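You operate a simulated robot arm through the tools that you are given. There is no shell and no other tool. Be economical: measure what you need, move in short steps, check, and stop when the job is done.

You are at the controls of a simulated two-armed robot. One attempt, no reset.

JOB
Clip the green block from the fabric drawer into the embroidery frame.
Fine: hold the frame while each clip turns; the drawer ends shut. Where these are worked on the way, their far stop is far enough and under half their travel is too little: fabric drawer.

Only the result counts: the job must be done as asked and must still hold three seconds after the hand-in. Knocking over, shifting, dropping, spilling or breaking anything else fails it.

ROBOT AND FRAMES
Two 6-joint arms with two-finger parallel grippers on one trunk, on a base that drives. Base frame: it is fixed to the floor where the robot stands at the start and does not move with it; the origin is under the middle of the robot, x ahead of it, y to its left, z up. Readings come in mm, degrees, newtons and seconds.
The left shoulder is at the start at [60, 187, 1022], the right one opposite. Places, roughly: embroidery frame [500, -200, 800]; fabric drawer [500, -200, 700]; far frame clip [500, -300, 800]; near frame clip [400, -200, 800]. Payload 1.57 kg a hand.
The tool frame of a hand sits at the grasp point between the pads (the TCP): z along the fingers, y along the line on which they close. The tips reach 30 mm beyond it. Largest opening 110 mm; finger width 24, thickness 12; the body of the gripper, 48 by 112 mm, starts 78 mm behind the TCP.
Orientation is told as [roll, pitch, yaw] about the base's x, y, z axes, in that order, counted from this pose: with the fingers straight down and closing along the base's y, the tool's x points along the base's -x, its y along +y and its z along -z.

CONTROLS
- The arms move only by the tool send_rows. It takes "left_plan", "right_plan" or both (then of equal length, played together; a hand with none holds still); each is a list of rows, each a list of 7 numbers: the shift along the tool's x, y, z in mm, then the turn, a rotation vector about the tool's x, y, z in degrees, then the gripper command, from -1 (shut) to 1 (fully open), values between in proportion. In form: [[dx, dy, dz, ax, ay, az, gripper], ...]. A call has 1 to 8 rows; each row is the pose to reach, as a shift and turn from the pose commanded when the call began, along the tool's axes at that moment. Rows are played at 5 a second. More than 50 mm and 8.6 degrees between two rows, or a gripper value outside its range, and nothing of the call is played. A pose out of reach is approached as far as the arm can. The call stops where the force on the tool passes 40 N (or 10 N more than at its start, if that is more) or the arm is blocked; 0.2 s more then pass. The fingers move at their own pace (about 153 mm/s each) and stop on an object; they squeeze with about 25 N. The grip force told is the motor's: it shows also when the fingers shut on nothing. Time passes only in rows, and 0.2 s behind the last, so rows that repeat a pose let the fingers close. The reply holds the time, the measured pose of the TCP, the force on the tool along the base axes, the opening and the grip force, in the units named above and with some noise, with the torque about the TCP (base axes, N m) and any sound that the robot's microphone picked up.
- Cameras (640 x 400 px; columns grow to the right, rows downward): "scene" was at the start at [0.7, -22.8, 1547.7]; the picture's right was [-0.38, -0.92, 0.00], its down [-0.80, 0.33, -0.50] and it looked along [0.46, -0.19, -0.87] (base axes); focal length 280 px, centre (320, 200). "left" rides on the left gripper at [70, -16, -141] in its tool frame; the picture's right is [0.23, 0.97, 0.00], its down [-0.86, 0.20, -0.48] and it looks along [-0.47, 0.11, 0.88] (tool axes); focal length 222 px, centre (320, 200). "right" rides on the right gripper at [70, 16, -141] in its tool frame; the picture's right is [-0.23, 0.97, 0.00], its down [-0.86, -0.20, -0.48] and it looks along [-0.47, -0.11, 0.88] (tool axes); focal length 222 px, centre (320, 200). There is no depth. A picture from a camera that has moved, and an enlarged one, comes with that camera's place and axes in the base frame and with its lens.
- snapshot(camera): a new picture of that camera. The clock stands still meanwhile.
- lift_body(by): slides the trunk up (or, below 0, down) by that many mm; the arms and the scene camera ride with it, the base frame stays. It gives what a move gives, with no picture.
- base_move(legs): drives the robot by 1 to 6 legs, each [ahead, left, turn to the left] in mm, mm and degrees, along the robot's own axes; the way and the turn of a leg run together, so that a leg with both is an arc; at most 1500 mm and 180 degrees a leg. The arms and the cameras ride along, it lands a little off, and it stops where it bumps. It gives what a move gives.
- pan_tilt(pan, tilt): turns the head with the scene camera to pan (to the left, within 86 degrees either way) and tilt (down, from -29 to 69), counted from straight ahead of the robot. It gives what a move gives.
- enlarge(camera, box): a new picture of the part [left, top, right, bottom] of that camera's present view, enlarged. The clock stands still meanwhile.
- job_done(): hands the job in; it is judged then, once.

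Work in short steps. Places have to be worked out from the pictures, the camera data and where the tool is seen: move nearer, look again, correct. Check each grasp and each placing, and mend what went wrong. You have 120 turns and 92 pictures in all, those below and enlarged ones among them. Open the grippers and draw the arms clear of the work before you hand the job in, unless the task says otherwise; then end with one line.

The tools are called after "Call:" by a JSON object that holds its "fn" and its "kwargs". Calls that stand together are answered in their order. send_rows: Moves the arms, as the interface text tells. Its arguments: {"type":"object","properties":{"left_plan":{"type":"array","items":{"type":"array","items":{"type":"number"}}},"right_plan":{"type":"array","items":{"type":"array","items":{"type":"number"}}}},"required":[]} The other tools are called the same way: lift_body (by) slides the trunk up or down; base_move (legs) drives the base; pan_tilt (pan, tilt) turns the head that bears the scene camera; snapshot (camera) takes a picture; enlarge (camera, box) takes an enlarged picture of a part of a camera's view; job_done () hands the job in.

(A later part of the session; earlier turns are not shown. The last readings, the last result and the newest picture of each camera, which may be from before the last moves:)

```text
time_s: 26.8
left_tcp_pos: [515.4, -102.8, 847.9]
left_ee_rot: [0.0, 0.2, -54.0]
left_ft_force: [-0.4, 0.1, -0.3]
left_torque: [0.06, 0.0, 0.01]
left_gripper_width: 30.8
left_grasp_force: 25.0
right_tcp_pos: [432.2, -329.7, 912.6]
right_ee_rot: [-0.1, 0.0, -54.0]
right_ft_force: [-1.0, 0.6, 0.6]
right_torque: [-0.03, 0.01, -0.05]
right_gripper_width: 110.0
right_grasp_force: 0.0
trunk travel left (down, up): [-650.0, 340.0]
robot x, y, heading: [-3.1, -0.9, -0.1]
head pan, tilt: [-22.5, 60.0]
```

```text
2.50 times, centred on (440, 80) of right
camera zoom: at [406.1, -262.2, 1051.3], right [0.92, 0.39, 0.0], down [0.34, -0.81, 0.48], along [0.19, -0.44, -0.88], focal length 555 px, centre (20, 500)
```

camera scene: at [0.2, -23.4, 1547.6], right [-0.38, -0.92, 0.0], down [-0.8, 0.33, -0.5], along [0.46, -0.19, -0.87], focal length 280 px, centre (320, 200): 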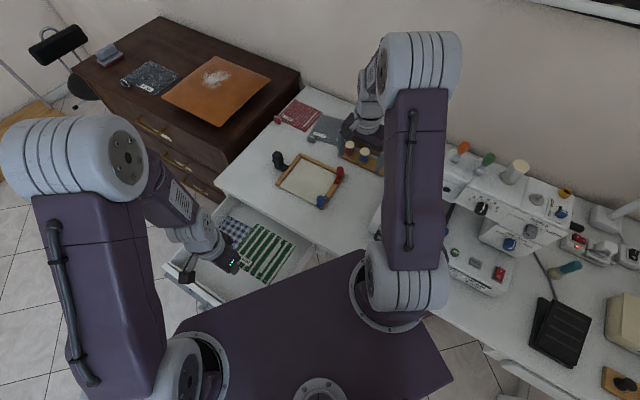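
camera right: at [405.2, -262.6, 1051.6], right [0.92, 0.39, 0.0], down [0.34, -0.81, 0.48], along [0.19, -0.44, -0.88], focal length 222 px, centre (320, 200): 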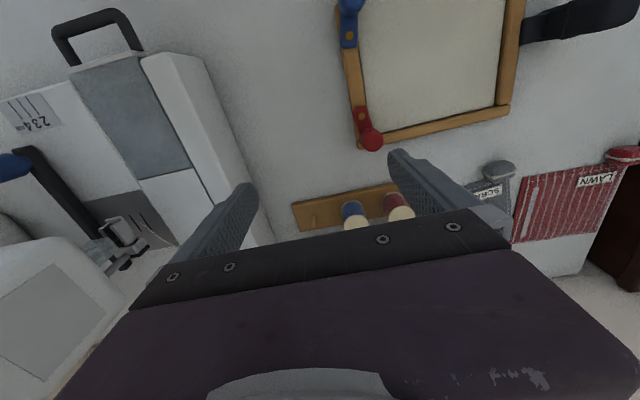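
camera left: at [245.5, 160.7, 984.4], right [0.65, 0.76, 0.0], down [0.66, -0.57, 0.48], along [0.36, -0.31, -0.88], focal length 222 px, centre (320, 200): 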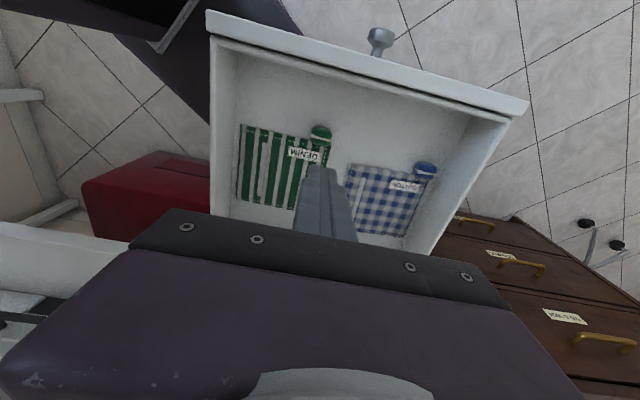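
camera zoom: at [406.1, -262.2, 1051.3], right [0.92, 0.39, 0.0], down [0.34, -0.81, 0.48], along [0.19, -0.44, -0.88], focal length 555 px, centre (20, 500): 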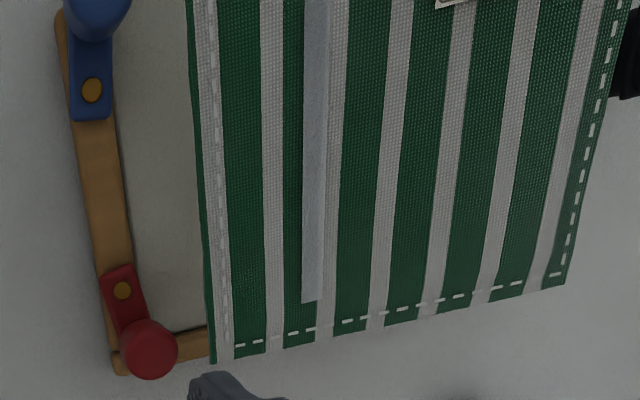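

The two cameras say the fabric needs a few mm more inward and to +e, with about +1.2° of yaw. I correct and lower to ~30 mm above the bed.

Call:
{"fn": "send_rows", "kwargs": {"left_plan": [[-2, 2, 8, 0, 0, -0.6, -1], [-4, 4, 18, 0, 0, -1.2, -1], [-4, 5, 28, 0, 0, -1.2, -1], [-4, 5, 38, 0, 0, -1.2, -1], [-4, 5, 46, 0, 0, -1.2, -1]]}}

Call:
{"fn": "enlarge", "kwargs": {"camera": "scene", "box": [260, 135, 360, 215]}}

Call:
{"fn": "enlarge", "kwargs": {"camera": "right", "box": [320, 0, 560, 160]}}

```text
time_s: 27.9
left_tcp_pos: [515.2, -99.3, 806.7]
left_ee_rot: [0.0, -0.1, -52.9]
left_ft_force: [0.2, -0.3, -0.4]
left_torque: [0.02, -0.02, 0.03]
left_gripper_width: 30.8
left_grasp_force: 24.9
left hand out of reach, approached as far as the arm can: row 2, 3, 4, 5
right_tcp_pos: [432.2, -329.1, 911.6]
right_ee_rot: [0.0, 0.0, -53.9]
right_ft_force: [0.5, 0.4, -0.2]
right_torque: [0.02, 0.0, 0.04]
right_gripper_width: 110.1
right_grasp_force: 0.0
trunk travel left (down, up): [-650.0, 340.0]
robot x, y, heading: [0.4, -0.4, 0.0]
head pan, tilt: [-22.5, 60.0]
```

```text
5.00 times, centred on (310, 175) of scene
camera zoom: at [0.8, -22.9, 1547.7], right [-0.38, -0.92, 0.0], down [-0.8, 0.33, -0.5], along [0.46, -0.19, -0.87], focal length 1398 px, centre (370, 325)
```

zoom: 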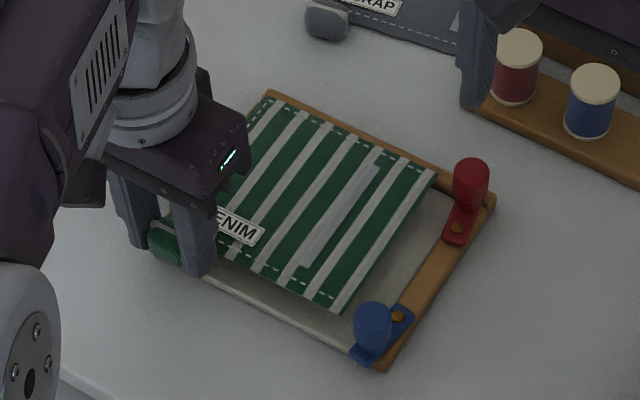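

```text
2.50 times, centred on (440, 80) of right
camera zoom: at [405.6, -262.1, 1051.5], right [0.92, 0.39, 0.0], down [0.34, -0.81, 0.48], along [0.19, -0.44, -0.88], focal length 555 px, centre (20, 500)
```

zoom: 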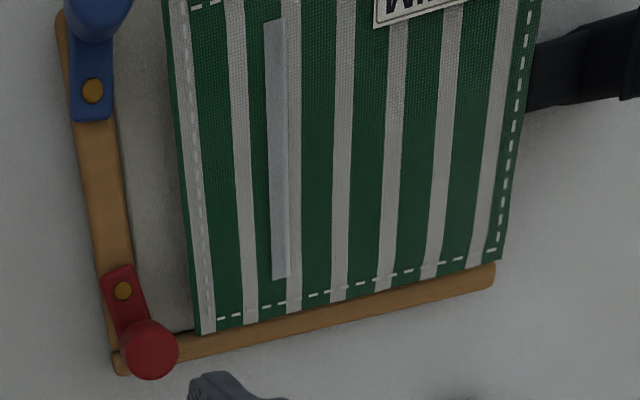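

The fabric sits ~8 mm too far out and the left arm is at its reach limit. I raise it, retract the right hand a bit, and then turn the base 7° to the right to gain reach.

Call:
{"fn": "send_rows", "kwargs": {"left_plan": [[3, 0, -12, 0, 0, 0, -1], [6, 0, -25, 0, 0, 0, -1], [8, 0, -38, 0, 0, 0, -1], [10, 0, -48, 0, 0, 0, -1]], "right_plan": [[17, -6, -10, 0, 0, 0, 1], [34, -12, -20, 0, 0, 0, 1], [51, -18, -30, 0, 0, 0, 1], [68, -25, -40, 0, 0, 0, 1]]}}

Call:
{"fn": "base_move", "kwargs": {"legs": [[0, 0, -7]]}}

```text
time_s: 28.9
left_tcp_pos: [515.1, -97.0, 852.3]
left_ee_rot: [0.1, 0.0, -52.9]
left_ft_force: [0.0, -0.1, 0.4]
left_torque: [0.01, -0.03, 0.03]
left_gripper_width: 30.8
left_grasp_force: 24.8
left hand out of reach, approached as far as the arm can: row 2, 3, 4
right_tcp_pos: [371.1, -289.9, 951.9]
right_ee_rot: [0.0, 0.0, -54.1]
right_ft_force: [-0.6, -0.2, 1.0]
right_torque: [0.0, 0.01, -0.03]
right_gripper_width: 110.1
right_grasp_force: 0.1
trunk travel left (down, up): [-650.0, 340.0]
robot x, y, heading: [-3.0, 1.4, -0.3]
head pan, tilt: [-22.5, 60.0]
```

```text
time_s: 29.9
left_tcp_pos: [500.6, -158.0, 852.0]
left_ee_rot: [-0.1, 0.0, -59.9]
left_ft_force: [0.2, 0.4, -0.5]
left_torque: [0.05, -0.03, 0.0]
left_gripper_width: 30.9
left_grasp_force: 25.2
right_tcp_pos: [332.9, -333.1, 951.8]
right_ee_rot: [0.0, -0.1, -61.0]
right_ft_force: [0.2, -0.8, -0.3]
right_torque: [-0.01, -0.01, 0.02]
right_gripper_width: 110.1
right_grasp_force: 0.0
trunk travel left (down, up): [-650.0, 340.0]
robot x, y, heading: [-1.8, -3.0, -7.0]
head pan, tilt: [-22.5, 60.0]
```

Now I bring the left hand to the corrected position (521.6,-104.5) with yaw -52.8 and the right hand back to its viewing pose.

Call:
{"fn": "send_rows", "kwargs": {"left_plan": [[9, 11, 0, 0, 0, -1.8, -1], [18, 22, 0, 0, 0, -3.6, -1], [27, 34, 0, 0, 0, -5.4, -1], [35.7, 45, 0, 0, 0, -7.1, -1]], "right_plan": [[-11, 22, 10, 0, 0, -1.7, 1], [-22, 44, 20, 0, 0, -3.5, 1], [-33, 66, 30, 0, 0, -5.2, 1], [-44, 88, 40, 0, 0, -7, 1]]}}

Call:
{"fn": "lift_body", "kwargs": {"by": -45}}

Call:
{"fn": "snapshot", "kwargs": {"camera": "scene"}}

Call:
{"fn": "enlarge", "kwargs": {"camera": "right", "box": [320, 0, 560, 160]}}

```text
time_s: 30.9
left_tcp_pos: [533.0, -112.6, 847.9]
left_ee_rot: [-0.2, 0.4, -52.7]
left_ft_force: [0.3, 0.0, -1.0]
left_torque: [0.01, 0.06, 0.01]
left_gripper_width: 31.1
left_grasp_force: 25.0
left hand out of reach, approached as far as the arm can: row 1, 2, 3, 4
right_tcp_pos: [433.7, -327.7, 909.7]
right_ee_rot: [-0.1, -0.1, -54.0]
right_ft_force: [-0.8, 0.5, 0.9]
right_torque: [-0.01, 0.01, 0.01]
right_gripper_width: 110.0
right_grasp_force: 0.0
trunk travel left (down, up): [-650.0, 340.0]
robot x, y, heading: [2.7, -1.1, -6.8]
head pan, tilt: [-22.5, 60.0]
```

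```text
time_s: 31.8
left_tcp_pos: [531.7, -113.0, 804.6]
left_ee_rot: [0.0, 0.2, -52.7]
left_ft_force: [0.4, 0.1, -0.2]
left_torque: [0.0, 0.05, -0.03]
left_gripper_width: 30.7
left_grasp_force: 25.2
right_tcp_pos: [432.6, -327.4, 867.0]
right_ee_rot: [0.0, -0.1, -54.0]
right_ft_force: [1.7, 0.0, 1.1]
right_torque: [0.01, 0.02, 0.02]
right_gripper_width: 110.0
right_grasp_force: 0.0
trunk travel left (down, up): [-605.0, 385.0]
robot x, y, heading: [0.3, 0.1, -7.0]
head pan, tilt: [-22.5, 60.0]
```

```text
56 pictures are left
camera scene: at [-2.3, -22.7, 1502.7], right [-0.49, -0.87, 0.0], down [-0.75, 0.43, -0.5], along [0.44, -0.25, -0.87], focal length 280 px, centre (320, 200)
```

scene: 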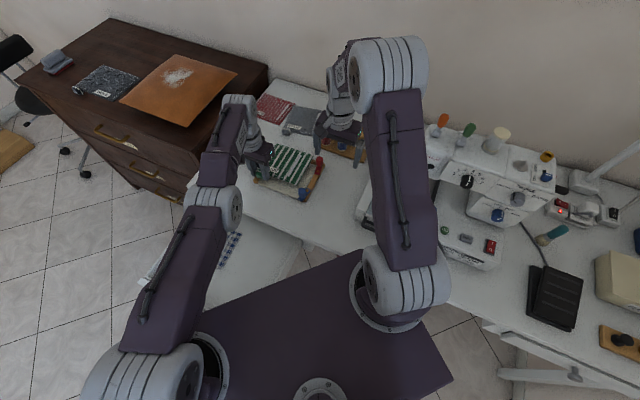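

```text
2.50 times, centred on (440, 80) of right
camera zoom: at [406.3, -260.6, 1006.0], right [0.92, 0.39, 0.0], down [0.34, -0.81, 0.48], along [0.19, -0.44, -0.88], focal length 555 px, centre (20, 500)
```

zoom: 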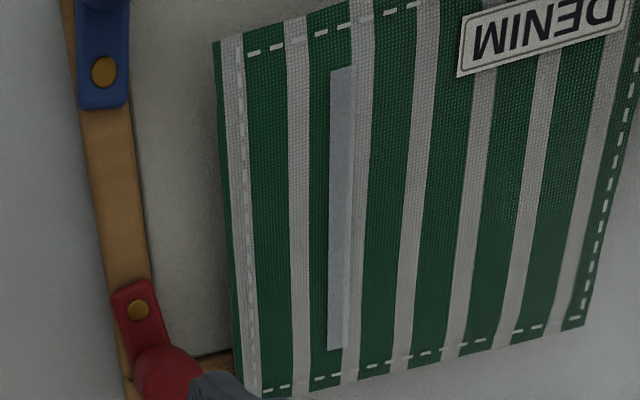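

The left hand ended ~13 mm past target (reach limit effects). I correct back outward by the measured difference.

Call:
{"fn": "send_rows", "kwargs": {"left_plan": [[6, -1, 0, 0, 0, 0, -1], [13, -3, 0, 0, 0, 0, -1], [13, -3, 0, 0, 0, 0, -1]]}}

```text
time_s: 32.6
left_tcp_pos: [532.2, -113.2, 804.9]
left_ee_rot: [-0.1, 0.2, -52.7]
left_ft_force: [1.0, -0.2, -0.2]
left_torque: [0.03, -0.01, 0.02]
left_gripper_width: 31.0
left_grasp_force: 25.0
left hand out of reach, approached as far as the arm can: row 1, 2, 3
right_tcp_pos: [433.1, -328.3, 866.4]
right_ee_rot: [0.0, -0.1, -54.0]
right_ft_force: [0.3, -0.2, 0.0]
right_torque: [0.03, 0.02, 0.01]
right_gripper_width: 109.9
right_grasp_force: 0.1
trunk travel left (down, up): [-605.0, 385.0]
robot x, y, heading: [-2.8, 3.1, -7.1]
head pan, tilt: [-22.5, 60.0]
```

It stays pinned at its reach limit, so the commanded pose lies beyond it. I step further outward in small amounts until it responds.

Call:
{"fn": "send_rows", "kwargs": {"left_plan": [[6, 0, 0, 0, 0, 0, -1], [12, 0, 0, 0, 0, 0, -1]]}}

```text
time_s: 33.2
left_tcp_pos: [532.0, -114.4, 805.6]
left_ee_rot: [-0.1, 0.3, -52.7]
left_ft_force: [0.3, -0.6, -0.3]
left_torque: [0.02, 0.01, 0.01]
left_gripper_width: 31.0
left_grasp_force: 25.2
left hand out of reach, approached as far as the arm can: row 1, 2
right_tcp_pos: [432.5, -328.6, 866.6]
right_ee_rot: [-0.1, 0.2, -54.0]
right_ft_force: [0.1, 0.0, -0.6]
right_torque: [0.01, 0.01, -0.01]
right_gripper_width: 109.9
right_grasp_force: 0.0
trunk travel left (down, up): [-605.0, 385.0]
robot x, y, heading: [0.4, -2.8, -6.9]
head pan, tilt: [-22.5, 60.0]
```

No response. I try a larger combined move, outward and up.

Call:
{"fn": "send_rows", "kwargs": {"left_plan": [[15, 0, -10, 0, 0, 0, -1], [30, 0, -20, 0, 0, 0, -1], [45, 0, -30, 0, 0, 0, -1]]}}

```text
time_s: 34.0
left_tcp_pos: [538.8, -102.4, 828.9]
left_ee_rot: [-0.1, 0.4, -52.7]
left_ft_force: [0.5, -0.9, -0.8]
left_torque: [0.05, 0.0, -0.01]
left_gripper_width: 31.1
left_grasp_force: 24.7
left hand out of reach, approached as far as the arm can: row 1, 2, 3
right_tcp_pos: [431.6, -327.7, 866.8]
right_ee_rot: [0.1, 0.1, -54.1]
right_ft_force: [0.3, 1.0, -0.2]
right_torque: [0.0, -0.02, 0.0]
right_gripper_width: 109.9
right_grasp_force: 0.0
trunk travel left (down, up): [-605.0, 385.0]
robot x, y, heading: [1.5, 0.8, -7.1]
head pan, tilt: [-22.5, 60.0]
```

It slides along its reach boundary, so the command is still beyond it. I continue outward.

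Call:
{"fn": "send_rows", "kwargs": {"left_plan": [[20, -10, 0, 0, 0, 0, -1], [40, -20, 0, 0, 0, 0, -1]]}}

```text
time_s: 34.6
left_tcp_pos: [538.1, -103.7, 828.1]
left_ee_rot: [-0.1, 0.4, -52.7]
left_ft_force: [-0.6, 0.3, -0.3]
left_torque: [0.03, 0.02, -0.01]
left_gripper_width: 30.9
left_grasp_force: 25.1
left hand out of reach, approached as far as the arm can: row 1, 2
right_tcp_pos: [432.7, -328.2, 865.5]
right_ee_rot: [0.0, 0.0, -54.1]
right_ft_force: [0.2, -0.2, 0.4]
right_torque: [0.03, 0.02, 0.01]
right_gripper_width: 110.1
right_grasp_force: 0.2
trunk travel left (down, up): [-605.0, 385.0]
robot x, y, heading: [-0.9, 2.8, -7.1]
head pan, tilt: [-22.5, 60.0]
```

The arm seems near a straight-elbow singularity. I try one bigger retraction step with an upward component.

Call:
{"fn": "send_rows", "kwargs": {"left_plan": [[38, -20, -20, 0, 0, 0, -1], [76, -40, -40, 0, 0, 0, -1], [114, -60, -60, 0, 0, 0, -1]]}}

```text
time_s: 35.4
left_tcp_pos: [533.8, -110.7, 853.5]
left_ee_rot: [-0.1, 0.6, -52.7]
left_ft_force: [0.3, 0.3, -0.5]
left_torque: [0.02, -0.02, -0.04]
left_gripper_width: 30.9
left_grasp_force: 25.1
left hand out of reach, approached as far as the arm can: row 1, 2, 3
right_tcp_pos: [431.8, -328.5, 866.8]
right_ee_rot: [0.0, 0.0, -54.1]
right_ft_force: [-0.4, 0.3, -0.1]
right_torque: [0.02, -0.02, 0.01]
right_gripper_width: 109.6
right_grasp_force: 0.0
trunk travel left (down, up): [-605.0, 385.0]
robot x, y, heading: [-2.2, -2.4, -7.0]
head pan, tilt: [-22.5, 60.0]
```

Analysis of the responses fits a straight-elbow lock where only tangential motion works; upward moves bend the elbow the wrong way. I try retracting while moving downward.

Call:
{"fn": "send_rows", "kwargs": {"left_plan": [[15, -5, 14, 0, 0, 0, -1], [30, -10, 28, 0, 0, 0, -1], [45, -15, 40, 0, 0, 0, -1]]}}

```text
time_s: 36.2
left_tcp_pos: [535.6, -109.6, 818.8]
left_ee_rot: [0.0, 0.4, -52.7]
left_ft_force: [0.5, -0.1, -0.6]
left_torque: [0.02, 0.0, 0.0]
left_gripper_width: 30.8
left_grasp_force: 24.9
left hand out of reach, approached as far as the arm can: row 1, 2, 3
right_tcp_pos: [433.1, -327.7, 865.7]
right_ee_rot: [-0.1, -0.1, -54.1]
right_ft_force: [-0.5, 0.0, 0.4]
right_torque: [0.0, -0.01, 0.01]
right_gripper_width: 110.2
right_grasp_force: 0.1
trunk travel left (down, up): [-605.0, 385.0]
robot x, y, heading: [2.0, 0.7, -7.0]
head pan, tilt: [-22.5, 60.0]
```

I hold a retracted target for several rows so the solver can grow out of the singular pose.

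Call:
{"fn": "send_rows", "kwargs": {"left_plan": [[30, -10, 0, 0, 0, 0, -1], [30, -10, 0, 0, 0, 0, -1], [30, -10, 0, 0, 0, 0, -1], [30, -10, -15, 0, 0, 0, -1], [30, -10, -15, 0, 0, 0, -1], [30, -10, 0, 0, 0, 0, -1], [30, -10, 0, 0, 0, 0, -1], [30, -10, 0, 0, 0, 0, -1]]}}

Call:
{"fn": "snapshot", "kwargs": {"camera": "scene"}}

```text
time_s: 38.0
left_tcp_pos: [535.1, -107.9, 826.1]
left_ee_rot: [-0.1, 0.4, -52.7]
left_ft_force: [-0.6, -0.4, -0.3]
left_torque: [0.05, 0.01, -0.02]
left_gripper_width: 30.9
left_grasp_force: 25.4
left hand out of reach, approached as far as the arm can: row 1, 2, 3, 4, 5, 6, 7, 8
right_tcp_pos: [433.0, -327.2, 865.5]
right_ee_rot: [0.0, 0.0, -54.0]
right_ft_force: [-0.4, -0.5, -1.0]
right_torque: [0.01, -0.03, -0.02]
right_gripper_width: 109.9
right_grasp_force: 0.1
trunk travel left (down, up): [-605.0, 385.0]
robot x, y, heading: [2.2, 3.8, -7.4]
head pan, tilt: [-22.5, 60.0]
```

```text
54 pictures are left
camera scene: at [-2.1, -22.8, 1502.7], right [-0.49, -0.87, 0.0], down [-0.75, 0.43, -0.5], along [0.44, -0.25, -0.87], focal length 280 px, centre (320, 200)
```

scene: 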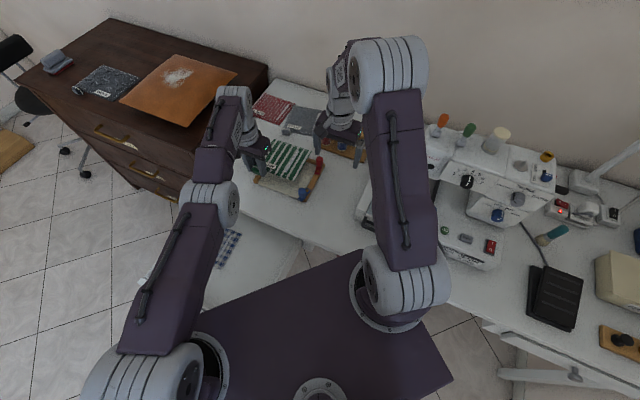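

The elbow is locked straight, but the base and trunk can position the hand instead. I back the base ~14 mm to bring the fabric over the bed.

Call:
{"fn": "base_move", "kwargs": {"legs": [[-14, 2, 0]]}}

Call:
{"fn": "enlarge", "kwargs": {"camera": "scene", "box": [235, 120, 345, 210]}}

Call:
{"fn": "enlarge", "kwargs": {"camera": "right", "box": [320, 0, 560, 160]}}

```text
time_s: 38.8
left_tcp_pos: [523.4, -105.8, 825.9]
left_ee_rot: [-0.1, 0.5, -52.7]
left_ft_force: [0.7, -0.2, 0.4]
left_torque: [0.01, 0.01, 0.05]
left_gripper_width: 30.7
left_grasp_force: 25.0
right_tcp_pos: [420.3, -324.8, 865.1]
right_ee_rot: [-0.1, 0.2, -54.0]
right_ft_force: [0.6, -0.4, 0.0]
right_torque: [0.0, -0.02, 0.02]
right_gripper_width: 109.9
right_grasp_force: 0.1
trunk travel left (down, up): [-605.0, 385.0]
robot x, y, heading: [-14.6, 2.9, -6.9]
head pan, tilt: [-22.5, 60.0]
```

```text
4.44 times, centred on (290, 165) of scene
camera zoom: at [-13.6, -19.8, 1502.6], right [-0.49, -0.87, 0.0], down [-0.75, 0.43, -0.5], along [0.43, -0.25, -0.87], focal length 1243 px, centre (453, 356)
```

zoom: 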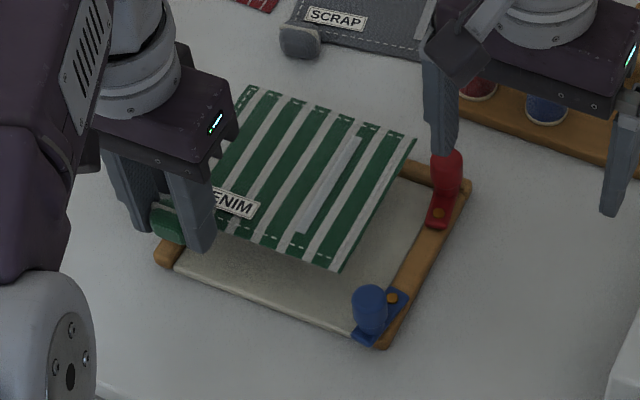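

```text
2.50 times, centred on (440, 80) of right
camera zoom: at [394.3, -257.5, 1005.2], right [0.92, 0.39, 0.0], down [0.34, -0.81, 0.48], along [0.18, -0.44, -0.88], focal length 555 px, centre (20, 500)
```

zoom: 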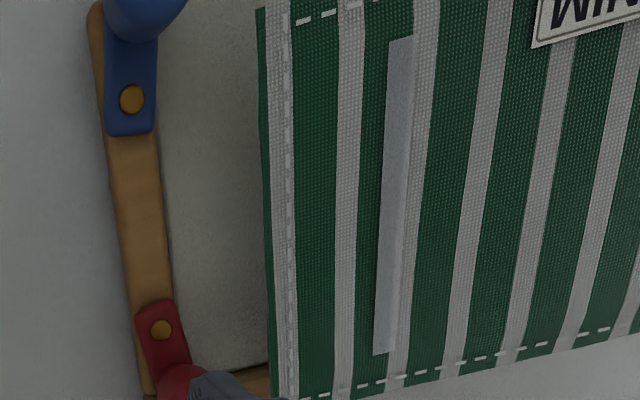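

I raise the right hand to keep clear, then lower the trunk 42 mm to bring the fabric close above the bed.

Call:
{"fn": "send_rows", "kwargs": {"right_plan": [[0, 0, -30, 0, 0, 0, 1], [0, 0, -60, 0, 0, 0, 1], [0, 0, -90, 0, 0, 0, 1]]}}

Call:
{"fn": "lift_body", "kwargs": {"by": -42}}

Call:
{"fn": "enlarge", "kwargs": {"camera": "scene", "box": [235, 120, 345, 210]}}

Call:
{"fn": "enlarge", "kwargs": {"camera": "right", "box": [320, 0, 560, 160]}}

```text
time_s: 39.6
left_tcp_pos: [522.0, -104.4, 826.6]
left_ee_rot: [-0.2, 0.4, -52.7]
left_ft_force: [0.3, 0.4, -0.5]
left_torque: [0.0, -0.04, 0.0]
left_gripper_width: 30.8
left_grasp_force: 24.8
right_tcp_pos: [420.3, -323.7, 959.5]
right_ee_rot: [0.0, 0.0, -54.0]
right_ft_force: [-0.9, -0.4, -0.3]
right_torque: [0.0, -0.04, 0.02]
right_gripper_width: 110.1
right_grasp_force: 0.1
trunk travel left (down, up): [-605.0, 385.0]
robot x, y, heading: [-13.8, 4.9, -7.0]
head pan, tilt: [-22.5, 60.0]
```

```text
time_s: 40.3
left_tcp_pos: [524.2, -105.0, 794.3]
left_ee_rot: [0.3, -0.4, -52.7]
left_ft_force: [-7.1, 2.4, 20.2]
left_torque: [0.4, 0.12, 0.1]
left_gripper_width: 30.9
left_grasp_force: 24.8
right_tcp_pos: [419.0, -323.0, 918.6]
right_ee_rot: [0.0, 0.0, -54.0]
right_ft_force: [0.5, 0.3, 0.3]
right_torque: [0.0, 0.03, 0.0]
right_gripper_width: 109.9
right_grasp_force: 0.0
trunk travel left (down, up): [-565.0, 425.0]
robot x, y, heading: [-13.9, 6.9, -7.2]
head pan, tilt: [-22.5, 60.0]
stopped: the force on the tool passed its limit (the readings are from after the stop); the commanded pose is now the measured one
```

```text
4.44 times, centred on (290, 165) of scene
camera zoom: at [-17.2, -18.8, 1462.9], right [-0.49, -0.87, 0.0], down [-0.75, 0.43, -0.5], along [0.44, -0.25, -0.87], focal length 1243 px, centre (453, 356)
```

zoom: 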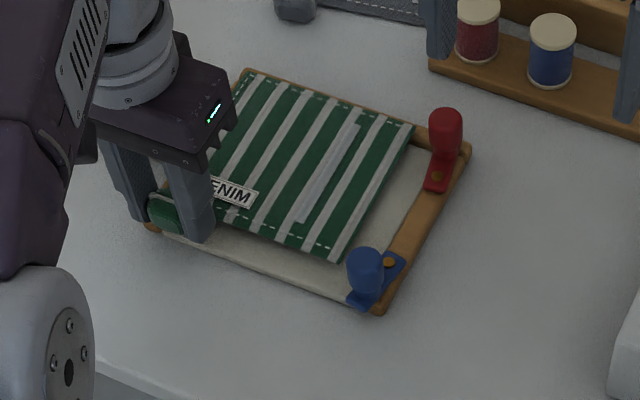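

```text
2.50 times, centred on (440, 80) of right
camera zoom: at [392.9, -255.9, 1059.1], right [0.92, 0.39, 0.0], down [0.34, -0.81, 0.48], along [0.19, -0.44, -0.88], focal length 555 px, centre (20, 500)
```

zoom: 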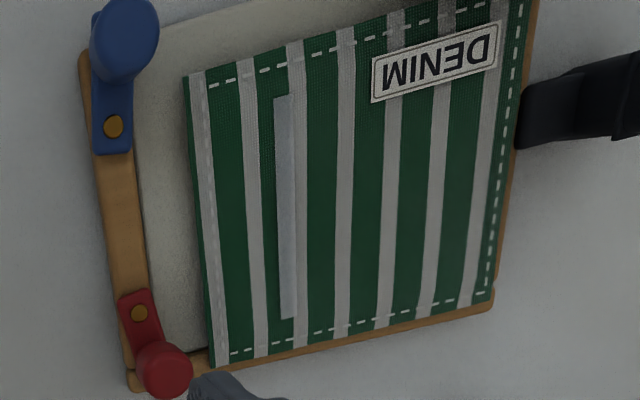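

Contact came at TCP z≈794: the frame is higher than I reckoned, so the fabric rests on the left and back bars. It must move ≈18 mm toward the clips and ≈12 mm outward. I raise 14 mm and test whether the arm obeys now.

Call:
{"fn": "lift_body", "kwargs": {"by": 14}}

Call:
{"fn": "send_rows", "kwargs": {"left_plan": [[6, -9, 0, 0, 0, 0, -1], [12, -18, 0, 0, 0, 0, -1]]}}

```text
time_s: 40.9
left_tcp_pos: [524.2, -105.2, 807.0]
left_ee_rot: [0.1, -0.1, -52.7]
left_ft_force: [-0.6, 1.0, -0.6]
left_torque: [0.03, -0.02, 0.01]
left_gripper_width: 31.0
left_grasp_force: 25.1
right_tcp_pos: [419.8, -323.2, 932.5]
right_ee_rot: [0.0, 0.1, -54.0]
right_ft_force: [-0.2, 0.1, 0.3]
right_torque: [0.0, 0.01, -0.04]
right_gripper_width: 110.2
right_grasp_force: 0.1
trunk travel left (down, up): [-579.0, 411.0]
robot x, y, heading: [-11.8, 5.2, -7.1]
head pan, tilt: [-22.5, 60.0]
```

```text
time_s: 41.5
left_tcp_pos: [517.1, -117.3, 806.5]
left_ee_rot: [0.1, 0.0, -52.7]
left_ft_force: [0.6, 0.2, -1.2]
left_torque: [0.05, 0.01, 0.0]
left_gripper_width: 30.6
left_grasp_force: 25.0
left hand out of reach, approached as far as the arm can: row 1, 2
right_tcp_pos: [420.7, -323.4, 933.0]
right_ee_rot: [0.0, 0.0, -53.9]
right_ft_force: [0.1, 0.2, -0.1]
right_torque: [0.04, 0.04, -0.01]
right_gripper_width: 110.2
right_grasp_force: 0.0
trunk travel left (down, up): [-579.0, 411.0]
robot x, y, heading: [-12.8, 8.5, -7.1]
head pan, tilt: [-22.5, 60.0]
```

Tangential motion worked; I do the remaining radial part with the base (back 16, left 9).

Call:
{"fn": "base_move", "kwargs": {"legs": [[-16, 9, 0]]}}

Call:
{"fn": "enlarge", "kwargs": {"camera": "right", "box": [320, 0, 600, 170]}}

Call:
{"fn": "enlarge", "kwargs": {"camera": "scene", "box": [235, 120, 345, 210]}}

```text
time_s: 42.3
left_tcp_pos: [504.4, -105.4, 806.4]
left_ee_rot: [0.1, 0.1, -52.6]
left_ft_force: [-0.2, 0.0, -1.1]
left_torque: [0.02, 0.02, 0.02]
left_gripper_width: 30.9
left_grasp_force: 25.0
right_tcp_pos: [406.7, -314.0, 932.7]
right_ee_rot: [0.0, 0.1, -54.0]
right_ft_force: [0.3, 0.5, -0.3]
right_torque: [0.02, 0.01, 0.0]
right_gripper_width: 110.1
right_grasp_force: 0.0
trunk travel left (down, up): [-579.0, 411.0]
robot x, y, heading: [-25.6, 13.0, -6.9]
head pan, tilt: [-22.5, 60.0]
```

```text
2.29 times, centred on (460, 85) of right
camera zoom: at [380.5, -246.3, 1072.0], right [0.92, 0.39, 0.0], down [0.34, -0.81, 0.48], along [0.18, -0.44, -0.88], focal length 508 px, centre (0, 463)
```

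zoom: 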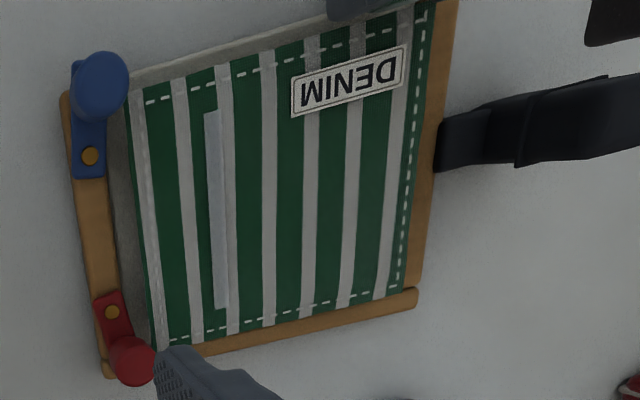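

```text
4.44 times, centred on (290, 165) of scene
camera zoom: at [-28.7, -9.5, 1477.0], right [-0.49, -0.87, 0.0], down [-0.75, 0.43, -0.5], along [0.44, -0.25, -0.87], focal length 1243 px, centre (453, 356)
```

zoom: 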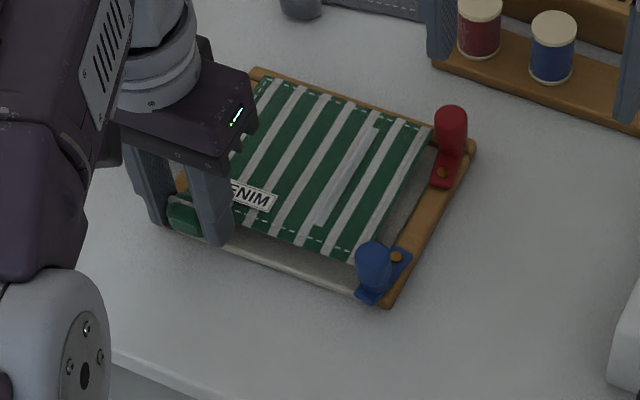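

Close. Accounting for parallax the fabric still needs about 7 mm outward; I nudge the base, then check again lower.

Call:
{"fn": "base_move", "kwargs": {"legs": [[-5, 5, 0]]}}

Call:
{"fn": "lift_body", "kwargs": {"by": -9}}

Call:
{"fn": "enlarge", "kwargs": {"camera": "right", "box": [320, 0, 600, 170]}}

Call:
{"fn": "enlarge", "kwargs": {"camera": "scene", "box": [235, 120, 345, 210]}}

```text
time_s: 43.0
left_tcp_pos: [498.7, -100.6, 807.2]
left_ee_rot: [0.1, 0.0, -52.7]
left_ft_force: [0.3, -0.8, -0.1]
left_torque: [0.01, -0.02, -0.02]
left_gripper_width: 31.0
left_grasp_force: 25.3
right_tcp_pos: [401.8, -308.4, 933.5]
right_ee_rot: [0.0, 0.1, -53.9]
right_ft_force: [-0.3, 0.3, 0.3]
right_torque: [0.01, 0.01, -0.02]
right_gripper_width: 110.0
right_grasp_force: 0.1
trunk travel left (down, up): [-579.0, 411.0]
robot x, y, heading: [-34.7, 23.9, -6.9]
head pan, tilt: [-22.5, 60.0]
```

```text
time_s: 43.6
left_tcp_pos: [498.6, -99.8, 797.5]
left_ee_rot: [0.2, 0.0, -52.7]
left_ft_force: [1.1, -0.2, -1.4]
left_torque: [0.03, 0.02, 0.02]
left_gripper_width: 30.8
left_grasp_force: 25.2
right_tcp_pos: [402.2, -307.9, 924.2]
right_ee_rot: [0.0, 0.0, -53.9]
right_ft_force: [-0.9, -0.8, 1.3]
right_torque: [-0.01, 0.02, -0.04]
right_gripper_width: 109.9
right_grasp_force: 0.1
trunk travel left (down, up): [-570.0, 420.0]
robot x, y, heading: [-27.7, 19.1, -6.8]
head pan, tilt: [-22.5, 60.0]
```

```text
2.29 times, centred on (460, 85) of right
camera zoom: at [375.2, -240.0, 1063.7], right [0.92, 0.39, 0.0], down [0.34, -0.81, 0.48], along [0.19, -0.44, -0.88], focal length 508 px, centre (0, 463)
```

zoom: 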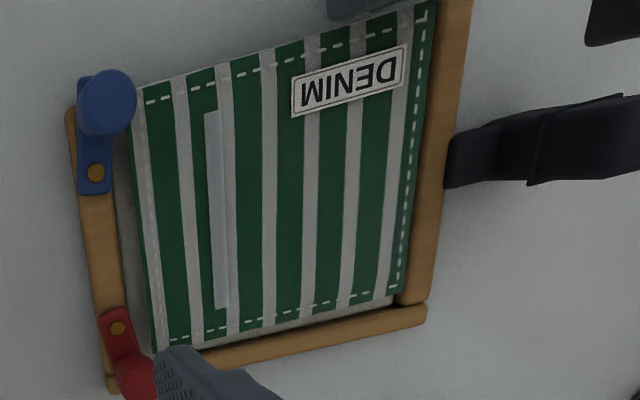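

```text
4.44 times, centred on (290, 165) of scene
camera zoom: at [-34.4, -2.8, 1468.0], right [-0.49, -0.87, 0.0], down [-0.75, 0.43, -0.5], along [0.44, -0.25, -0.87], focal length 1243 px, centre (453, 356)
```

zoom: 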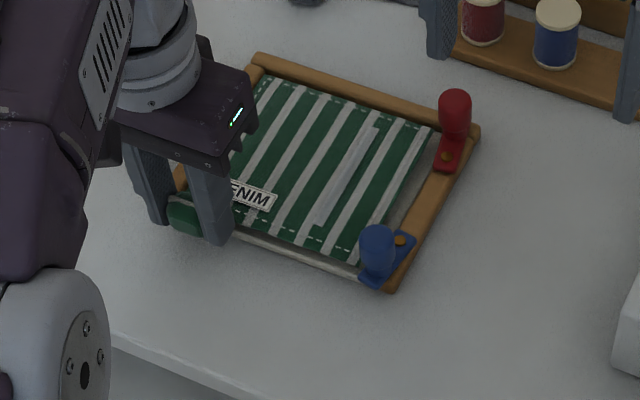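

The fabric now shows gaps on all sides in both views. I lower onto the bed.

Call:
{"fn": "lift_body", "kwargs": {"by": -8}}

Call:
{"fn": "lift_body", "kwargs": {"by": -6}}

Call:
{"fn": "enlarge", "kwargs": {"camera": "right", "box": [320, 0, 600, 170]}}

```text
time_s: 44.2
left_tcp_pos: [498.5, -98.9, 789.8]
left_ee_rot: [0.2, 0.0, -52.8]
left_ft_force: [-0.2, -1.4, -0.3]
left_torque: [0.05, 0.01, 0.02]
left_gripper_width: 31.0
left_grasp_force: 24.9
right_tcp_pos: [401.6, -307.4, 916.2]
right_ee_rot: [-0.1, -0.1, -54.0]
right_ft_force: [-0.1, -0.2, -0.7]
right_torque: [-0.01, 0.0, 0.01]
right_gripper_width: 109.8
right_grasp_force: 0.1
trunk travel left (down, up): [-562.0, 428.0]
robot x, y, heading: [-30.2, 21.0, -6.9]
head pan, tilt: [-22.5, 60.0]
```

```text
time_s: 44.7
left_tcp_pos: [499.0, -99.5, 787.4]
left_ee_rot: [0.3, -0.5, -52.7]
left_ft_force: [1.1, 1.9, 23.2]
left_torque: [-0.37, 0.0, -0.01]
left_gripper_width: 31.0
left_grasp_force: 25.2
right_tcp_pos: [398.7, -305.4, 910.7]
right_ee_rot: [0.1, -0.1, -53.9]
right_ft_force: [0.1, -0.2, 0.0]
right_torque: [0.02, 0.03, 0.03]
right_gripper_width: 110.1
right_grasp_force: 0.0
trunk travel left (down, up): [-556.0, 434.0]
robot x, y, heading: [-33.5, 21.3, -6.9]
head pan, tilt: [-22.5, 60.0]
```

```text
2.29 times, centred on (460, 85) of right
camera zoom: at [373.2, -239.4, 1051.1], right [0.92, 0.39, 0.0], down [0.34, -0.81, 0.48], along [0.19, -0.44, -0.88], focal length 508 px, centre (0, 463)
```

zoom: 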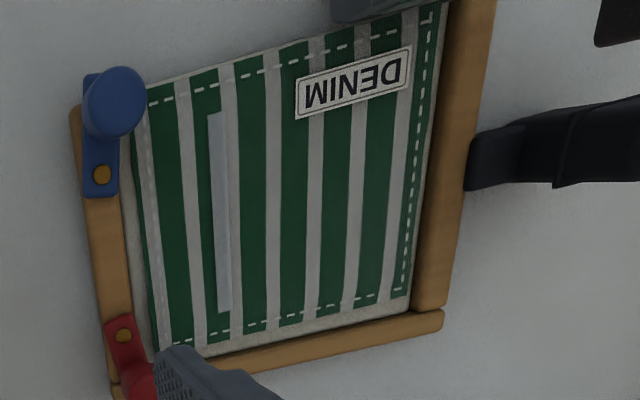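

The fabric has landed on the bed inside the bars. I relieve the pressure by 2 mm, open only slightly (to avoid pushing the bar end), and raise.

Call:
{"fn": "lift_body", "kwargs": {"by": 2}}

Call:
{"fn": "send_rows", "kwargs": {"left_plan": [[0, 0, 0, 0, 0, 0, -0.31], [0, 0, 0, 0, 0, 0, -0.31], [0, 0, 0, 0, 0, 0, -0.28]]}}

Call:
{"fn": "lift_body", "kwargs": {"by": 70}}

Call:
{"fn": "snapshot", "kwargs": {"camera": "right"}}

```text
time_s: 45.2
left_tcp_pos: [498.2, -100.0, 787.8]
left_ee_rot: [0.4, -0.3, -52.7]
left_ft_force: [5.8, -0.8, 21.6]
left_torque: [-0.39, -0.14, 0.07]
left_gripper_width: 31.1
left_grasp_force: 25.0
right_tcp_pos: [400.7, -307.0, 911.6]
right_ee_rot: [-0.1, -0.1, -53.9]
right_ft_force: [-0.9, -0.4, 0.0]
right_torque: [0.01, 0.01, 0.02]
right_gripper_width: 110.1
right_grasp_force: 0.1
trunk travel left (down, up): [-558.0, 432.0]
robot x, y, heading: [-30.8, 17.6, -7.0]
head pan, tilt: [-22.5, 60.0]
```

```text
time_s: 46.0
left_tcp_pos: [498.8, -98.8, 785.5]
left_ee_rot: [0.2, 0.0, -52.7]
left_ft_force: [0.3, -0.6, -0.2]
left_torque: [0.04, 0.03, -0.04]
left_gripper_width: 39.6
left_grasp_force: 0.0
right_tcp_pos: [401.5, -308.2, 911.3]
right_ee_rot: [0.0, -0.1, -54.0]
right_ft_force: [-0.1, -0.4, -0.5]
right_torque: [-0.01, -0.01, -0.02]
right_gripper_width: 110.0
right_grasp_force: 0.1
trunk travel left (down, up): [-558.0, 432.0]
robot x, y, heading: [-30.3, 17.8, -7.0]
head pan, tilt: [-22.5, 60.0]
```

```text
time_s: 47.1
left_tcp_pos: [498.2, -100.1, 855.6]
left_ee_rot: [0.2, -0.2, -52.7]
left_ft_force: [-0.5, 0.4, 1.6]
left_torque: [0.0, 0.01, 0.01]
left_gripper_width: 39.4
left_grasp_force: 0.0
right_tcp_pos: [401.2, -306.7, 981.8]
right_ee_rot: [0.0, -0.1, -54.1]
right_ft_force: [-0.7, -1.0, -0.2]
right_torque: [0.0, 0.0, -0.01]
right_gripper_width: 110.1
right_grasp_force: 0.0
trunk travel left (down, up): [-628.0, 362.0]
robot x, y, heading: [-32.7, 21.0, -7.2]
head pan, tilt: [-22.5, 60.0]
```

```text
44 pictures are left
camera right: at [375.4, -240.2, 1121.5], right [0.92, 0.39, 0.0], down [0.34, -0.81, 0.48], along [0.19, -0.44, -0.88], focal length 222 px, centre (320, 200)
```

right: 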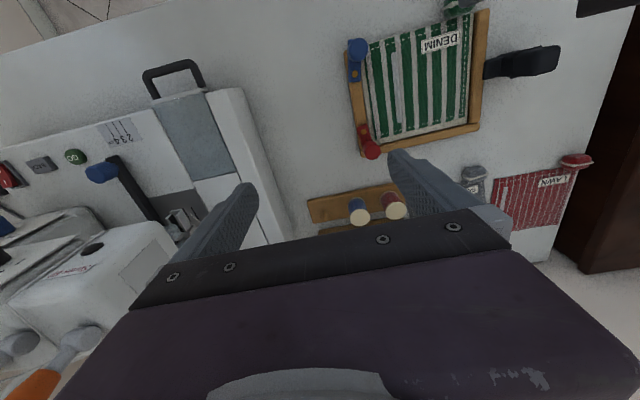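

Fabric sits in the frame. Now I try to unlock the left arm with a tilt plus retraction.

Call:
{"fn": "send_rows", "kwargs": {"left_plan": [[40, -20, 10, 0, 0, 0, -0.28], [80, -40, 20, 0, 0, 0, -0.28], [120, -60, 20, 0, 0, 0, -0.28], [120, -60, 20, 0, 8, 0, -0.28], [120, -60, 20, 0, 16, 0, -0.28]]}}

```text
time_s: 48.3
left_tcp_pos: [382.8, -42.4, 838.9]
left_ee_rot: [0.2, 15.4, -52.6]
left_ft_force: [-1.2, 1.1, -0.9]
left_torque: [-0.11, -0.04, 0.01]
left_gripper_width: 39.7
left_grasp_force: 0.0
left hand out of reach, approached as far as the arm can: row 1, 2, 3
right_tcp_pos: [402.1, -305.8, 981.9]
right_ee_rot: [-0.1, 0.0, -54.0]
right_ft_force: [0.2, -0.7, -0.4]
right_torque: [-0.02, 0.05, -0.04]
right_gripper_width: 110.0
right_grasp_force: 0.0
trunk travel left (down, up): [-628.0, 362.0]
robot x, y, heading: [-34.6, 17.4, -7.1]
head pan, tilt: [-22.5, 60.0]
```

Unlocked: the arm now obeys. I undo the tilt and then head for the drawer knob at (260,240).

Call:
{"fn": "send_rows", "kwargs": {"left_plan": [[0, 0, 0, 0, -8, 0, 0.2], [0, 0, 0, 0, -15.4, 0, 0.6]]}}

```text
time_s: 48.9
left_tcp_pos: [379.9, -39.7, 836.3]
left_ee_rot: [0.2, 0.5, -52.7]
left_ft_force: [1.5, -0.3, 0.0]
left_torque: [0.0, 0.03, -0.02]
left_gripper_width: 87.9
left_grasp_force: 0.0
right_tcp_pos: [402.4, -306.5, 981.6]
right_ee_rot: [0.0, 0.1, -54.0]
right_ft_force: [0.6, 0.7, 0.3]
right_torque: [-0.02, 0.01, -0.02]
right_gripper_width: 109.9
right_grasp_force: 0.1
trunk travel left (down, up): [-628.0, 362.0]
robot x, y, heading: [-34.1, 18.8, -6.9]
head pan, tilt: [-22.5, 60.0]
```

Call:
{"fn": "send_rows", "kwargs": {"left_plan": [[42, 10, 0, 0, 0, 0.2, 1], [84, 21, 0, 0, 0, 0.4, 1], [126, 32, 0, 0, 0, 0.6, 1], [168, 42, 0, 0, 0, 0.8, 1], [210, 53, 0, 0, 0, 1.0, 1], [250, 64, 0, 0, 0, 1.3, 1], [290, 74, 0, 0, 0, 1.3, 1]]}}

Call:
{"fn": "snapshot", "kwargs": {"camera": "left"}}

```text
time_s: 50.5
left_tcp_pos: [265.4, 235.8, 841.9]
left_ee_rot: [-0.1, 0.6, -54.0]
left_ft_force: [-0.1, 0.4, 0.5]
left_torque: [-0.03, 0.01, 0.02]
left_gripper_width: 110.0
left_grasp_force: 0.0
left hand out of reach, approached as far as the arm can: row 7
right_tcp_pos: [401.2, -306.3, 982.8]
right_ee_rot: [-0.1, 0.1, -54.0]
right_ft_force: [0.2, 1.5, 0.0]
right_torque: [0.0, 0.02, 0.0]
right_gripper_width: 110.1
right_grasp_force: 0.1
trunk travel left (down, up): [-628.0, 362.0]
robot x, y, heading: [-36.0, 20.8, -6.8]
head pan, tilt: [-22.5, 60.0]
```

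```text
43 pictures are left
camera left: at [212.1, 282.0, 985.0], right [0.65, 0.76, 0.0], down [0.67, -0.58, 0.47], along [0.36, -0.31, -0.88], focal length 222 px, centre (320, 200)
```

left: 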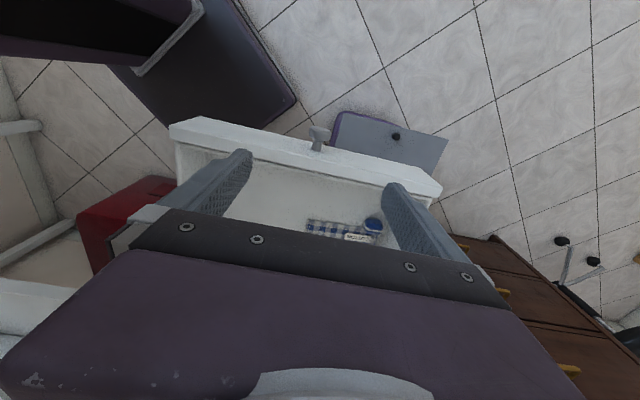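

The knob lies ~7 mm outward of the TCP line. I descend around it.

Call:
{"fn": "send_rows", "kwargs": {"left_plan": [[0, 0, 40, 0, 0, 0, 1], [2, -1, 80, 0, 0, 0, 1], [5, -1, 120, 0, 0, 0, 1], [7, -1, 150, 0, 0, 0, 1], [7, -1, 166, 0, 0, 0, 1]]}}

Call:
{"fn": "snapshot", "kwargs": {"camera": "left"}}

```text
time_s: 51.7
left_tcp_pos: [260.9, 242.7, 672.2]
left_ee_rot: [0.1, 0.6, -53.9]
left_ft_force: [-0.8, 0.2, -0.4]
left_torque: [-0.02, 0.02, 0.01]
left_gripper_width: 110.1
left_grasp_force: 0.2
right_tcp_pos: [401.3, -306.4, 981.8]
right_ee_rot: [0.0, 0.0, -54.0]
right_ft_force: [-0.8, 0.9, 0.0]
right_torque: [0.03, 0.01, 0.02]
right_gripper_width: 110.1
right_grasp_force: 0.1
trunk travel left (down, up): [-628.0, 362.0]
robot x, y, heading: [-29.6, 20.3, -7.1]
head pan, tilt: [-22.5, 60.0]
```

```text
42 pictures are left
camera left: at [207.4, 287.7, 816.3], right [0.65, 0.76, 0.0], down [0.67, -0.58, 0.47], along [0.36, -0.3, -0.88], focal length 222 px, centre (320, 200)
```

left: 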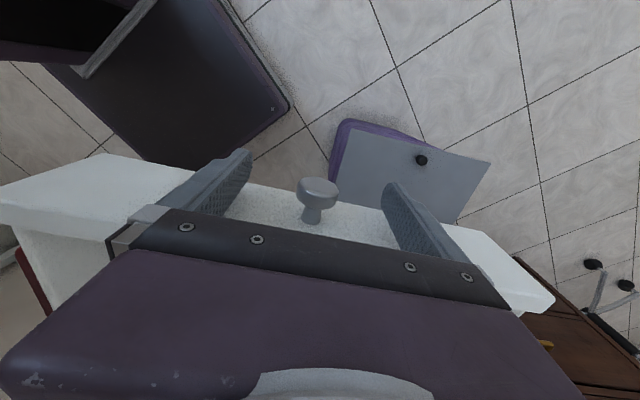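

The knob is centred. I close on it and start pushing the drawer in.

Call:
{"fn": "send_rows", "kwargs": {"left_plan": [[0, 0, 0, 0, 0, 0, 0], [0, 0, 0, 0, 0, 0, -1], [0, 0, 0, 0, 0, 0, -1], [0, 0, 0, 0, 0, 0, -1], [-15, 0, 0, 0, 0, 0, -1], [-35, 0, 0, 0, 0, 0, -1], [-55, 0, 0, 0, 0, 0, -1], [-75, 0, 0, 0, 0, 0, -1]]}}

Call:
{"fn": "send_rows", "kwargs": {"left_plan": [[-20, 0, 0, 0, 0, 0, -1], [-40, 0, 0, 0, 0, 0, -1], [-60, 0, 0, 0, 0, 0, -1], [-80, 0, 0, 0, 0, 0, -1], [-100, 0, 0, 0, 0, 0, -1], [-120, 0, 0, 0, 0, 0, -1], [-140, 0, 0, 0, 0, 0, -1]]}}

```text
time_s: 53.5
left_tcp_pos: [303.4, 180.8, 672.9]
left_ee_rot: [0.3, 0.5, -54.0]
left_ft_force: [-2.6, -3.1, 16.2]
left_torque: [0.43, 0.23, -0.18]
left_gripper_width: 29.4
left_grasp_force: 39.5
right_tcp_pos: [400.5, -308.9, 982.3]
right_ee_rot: [0.0, 0.1, -54.1]
right_ft_force: [0.6, 0.7, 0.0]
right_torque: [-0.02, 0.05, 0.02]
right_gripper_width: 110.0
right_grasp_force: 0.1
trunk travel left (down, up): [-628.0, 362.0]
robot x, y, heading: [-34.3, 23.9, -7.0]
head pan, tilt: [-22.5, 60.0]
```

```text
time_s: 55.1
left_tcp_pos: [385.3, 67.4, 671.0]
left_ee_rot: [0.2, 0.6, -54.0]
left_ft_force: [-5.4, -4.4, 10.5]
left_torque: [0.32, -0.02, -0.16]
left_gripper_width: 29.8
left_grasp_force: 39.1
left hand out of reach, approached as far as the arm can: row 4
right_tcp_pos: [400.3, -308.1, 980.9]
right_ee_rot: [0.1, 0.0, -54.0]
right_ft_force: [0.2, -0.6, -0.2]
right_torque: [0.02, 0.0, -0.01]
right_gripper_width: 110.0
right_grasp_force: 0.0
trunk travel left (down, up): [-628.0, 362.0]
robot x, y, heading: [-29.9, 18.3, -7.0]
head pan, tilt: [-22.5, 60.0]
```

Drawer follows. I push the remaining ~90 mm until it stops.

Call:
{"fn": "send_rows", "kwargs": {"left_plan": [[-20, -1, 0, 0, 0, 0, -1], [-40, -1, 0, 0, 0, 0, -1], [-60, -1, 0, 0, 0, 0, -1], [-75, -1, 0, 0, 0, 0, -1], [-84, -1, 0, 0, 0, 0, -1], [-90, -1, 0, 0, 0, 0, -1], [-95, -1, 0, 0, 0, 0, -1]]}}

```text
time_s: 56.8
left_tcp_pos: [436.5, -2.2, 668.8]
left_ee_rot: [0.0, 1.3, -54.1]
left_ft_force: [-5.8, 14.9, 15.7]
left_torque: [-1.83, 0.0, -1.02]
left_gripper_width: 29.7
left_grasp_force: 38.9
right_tcp_pos: [400.3, -305.2, 984.2]
right_ee_rot: [-0.2, -0.2, -53.8]
right_ft_force: [0.4, 0.5, -0.2]
right_torque: [0.01, -0.01, -0.03]
right_gripper_width: 110.2
right_grasp_force: 0.1
trunk travel left (down, up): [-628.0, 362.0]
robot x, y, heading: [-31.6, 22.0, -6.5]
head pan, tilt: [-22.5, 60.0]
stopped in row 7 (left hand): the force on the tool passed its limit (the readings are from after the stop); the commanded pose is now the measured one
```

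The drawer is fully shut (TCP back at its original (436,-2)). I release and raise the left hand.

Call:
{"fn": "send_rows", "kwargs": {"left_plan": [[0, 0, 0, 0, 0, 0, 0], [0, 0, 0, 0, 0, 0, 1], [0, 0, 0, 0, 0, 0, 1], [0, 0, -40, 0, 0, 0, 1], [0, 0, -80, 0, 0, 0, 1], [0, 0, -120, 0, 0, 0, 1], [0, 0, -165, 0, 0, 0, 1], [0, 0, -200, 0, 0, 0, 1]]}}

Call:
{"fn": "snapshot", "kwargs": {"camera": "left"}}

Call:
{"fn": "snapshot", "kwargs": {"camera": "scene"}}

```text
time_s: 58.6
left_tcp_pos: [442.2, -6.9, 869.3]
left_ee_rot: [-0.2, 1.1, -54.0]
left_ft_force: [-0.6, 1.2, -0.7]
left_torque: [-0.01, 0.02, -0.02]
left_gripper_width: 110.2
left_grasp_force: 0.0
right_tcp_pos: [401.4, -307.0, 982.0]
right_ee_rot: [0.1, 0.0, -53.8]
right_ft_force: [0.9, 0.3, -1.0]
right_torque: [0.01, -0.02, -0.01]
right_gripper_width: 110.1
right_grasp_force: 0.1
trunk travel left (down, up): [-628.0, 362.0]
robot x, y, heading: [-33.9, 20.3, -7.2]
head pan, tilt: [-22.5, 60.0]
```

```text
41 pictures are left
camera left: at [389.1, 37.1, 1013.2], right [0.65, 0.76, 0.0], down [0.67, -0.58, 0.46], along [0.35, -0.3, -0.89], focal length 222 px, centre (320, 200)
```

left: 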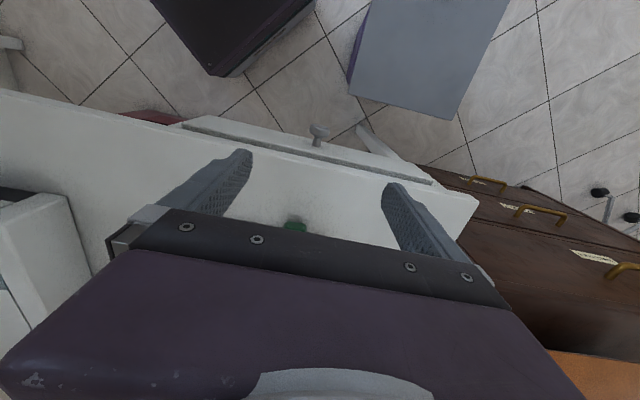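

```text
40 pictures are left
camera scene: at [-35.0, -2.1, 1526.0], right [-0.49, -0.87, 0.0], down [-0.75, 0.42, -0.5], along [0.44, -0.25, -0.87], focal length 280 px, centre (320, 200)
```

scene: 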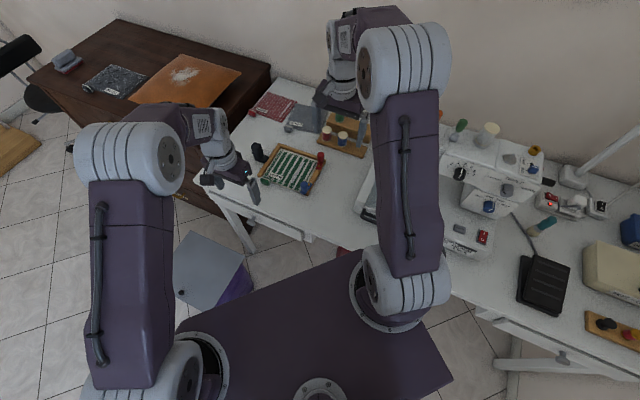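

The drawer is shut. The frame handle post is near (592,-116), beyond the left arm's reach, so I'll turn the base to about -30° and move in ~100 mm. First I raise and retract both hands.

Call:
{"fn": "send_rows", "kwargs": {"left_plan": [[10, 0, -20, 0, 0, 0, 1], [20, 0, -40, 0, 0, 0, 1], [30, 0, -60, 0, 0, 0, 1], [40, 0, -80, 0, 0, 0, 1], [50, 0, -90, 0, 0, 0, 1]], "right_plan": [[35, -12, -8, 0, 0, 0, 1], [70, -24, -16, 0, 0, 0, 1], [105, -36, -24, 0, 0, 0, 1], [140, -48, -32, 0, 0, 0, 1], [175, -59, -40, 0, 0, 0, 1]]}}

Call:
{"fn": "base_move", "kwargs": {"legs": [[0, 0, -23]]}}

Call:
{"fn": "snapshot", "kwargs": {"camera": "scene"}}

```text
time_s: 59.8
left_tcp_pos: [410.5, 31.9, 960.1]
left_ee_rot: [0.0, 1.2, -54.0]
left_ft_force: [-0.6, 0.5, 0.4]
left_torque: [0.0, -0.01, 0.0]
left_gripper_width: 110.1
left_grasp_force: 0.0
right_tcp_pos: [250.5, -198.0, 1021.0]
right_ee_rot: [-0.1, -0.1, -53.8]
right_ft_force: [0.5, -0.6, 0.2]
right_torque: [-0.03, -0.01, 0.01]
right_gripper_width: 109.9
right_grasp_force: 0.1
trunk travel left (down, up): [-628.0, 362.0]
robot x, y, heading: [-31.8, 21.2, -7.0]
head pan, tilt: [-22.5, 60.0]
```

```text
time_s: 61.4
left_tcp_pos: [382.2, -140.1, 961.1]
left_ee_rot: [-0.1, 1.1, -76.6]
left_ft_force: [0.1, 0.7, 0.4]
left_torque: [0.0, 0.0, -0.01]
left_gripper_width: 110.2
left_grasp_force: 0.2
right_tcp_pos: [145.3, -292.6, 1022.0]
right_ee_rot: [0.0, 0.0, -76.5]
right_ft_force: [0.4, 0.4, 0.3]
right_torque: [-0.01, -0.01, -0.01]
right_gripper_width: 109.9
right_grasp_force: 0.0
trunk travel left (down, up): [-628.0, 362.0]
robot x, y, heading: [-33.5, 20.9, -29.5]
head pan, tilt: [-22.5, 60.0]
```

```text
39 pictures are left
camera scene: at [-44.2, 0.1, 1526.1], right [-0.79, -0.62, 0.0], down [-0.53, 0.68, -0.5], along [0.31, -0.39, -0.87], focal length 280 px, centre (320, 200)
```

scene: 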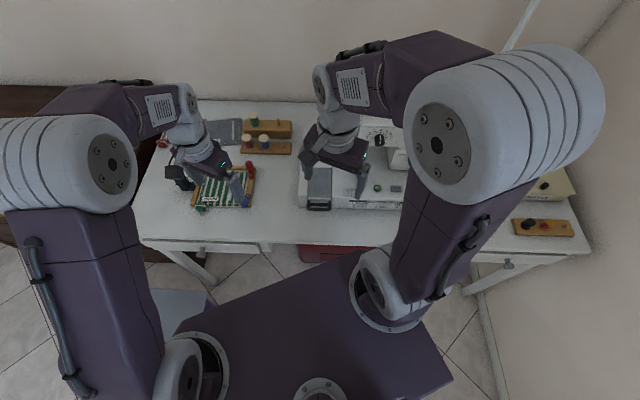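

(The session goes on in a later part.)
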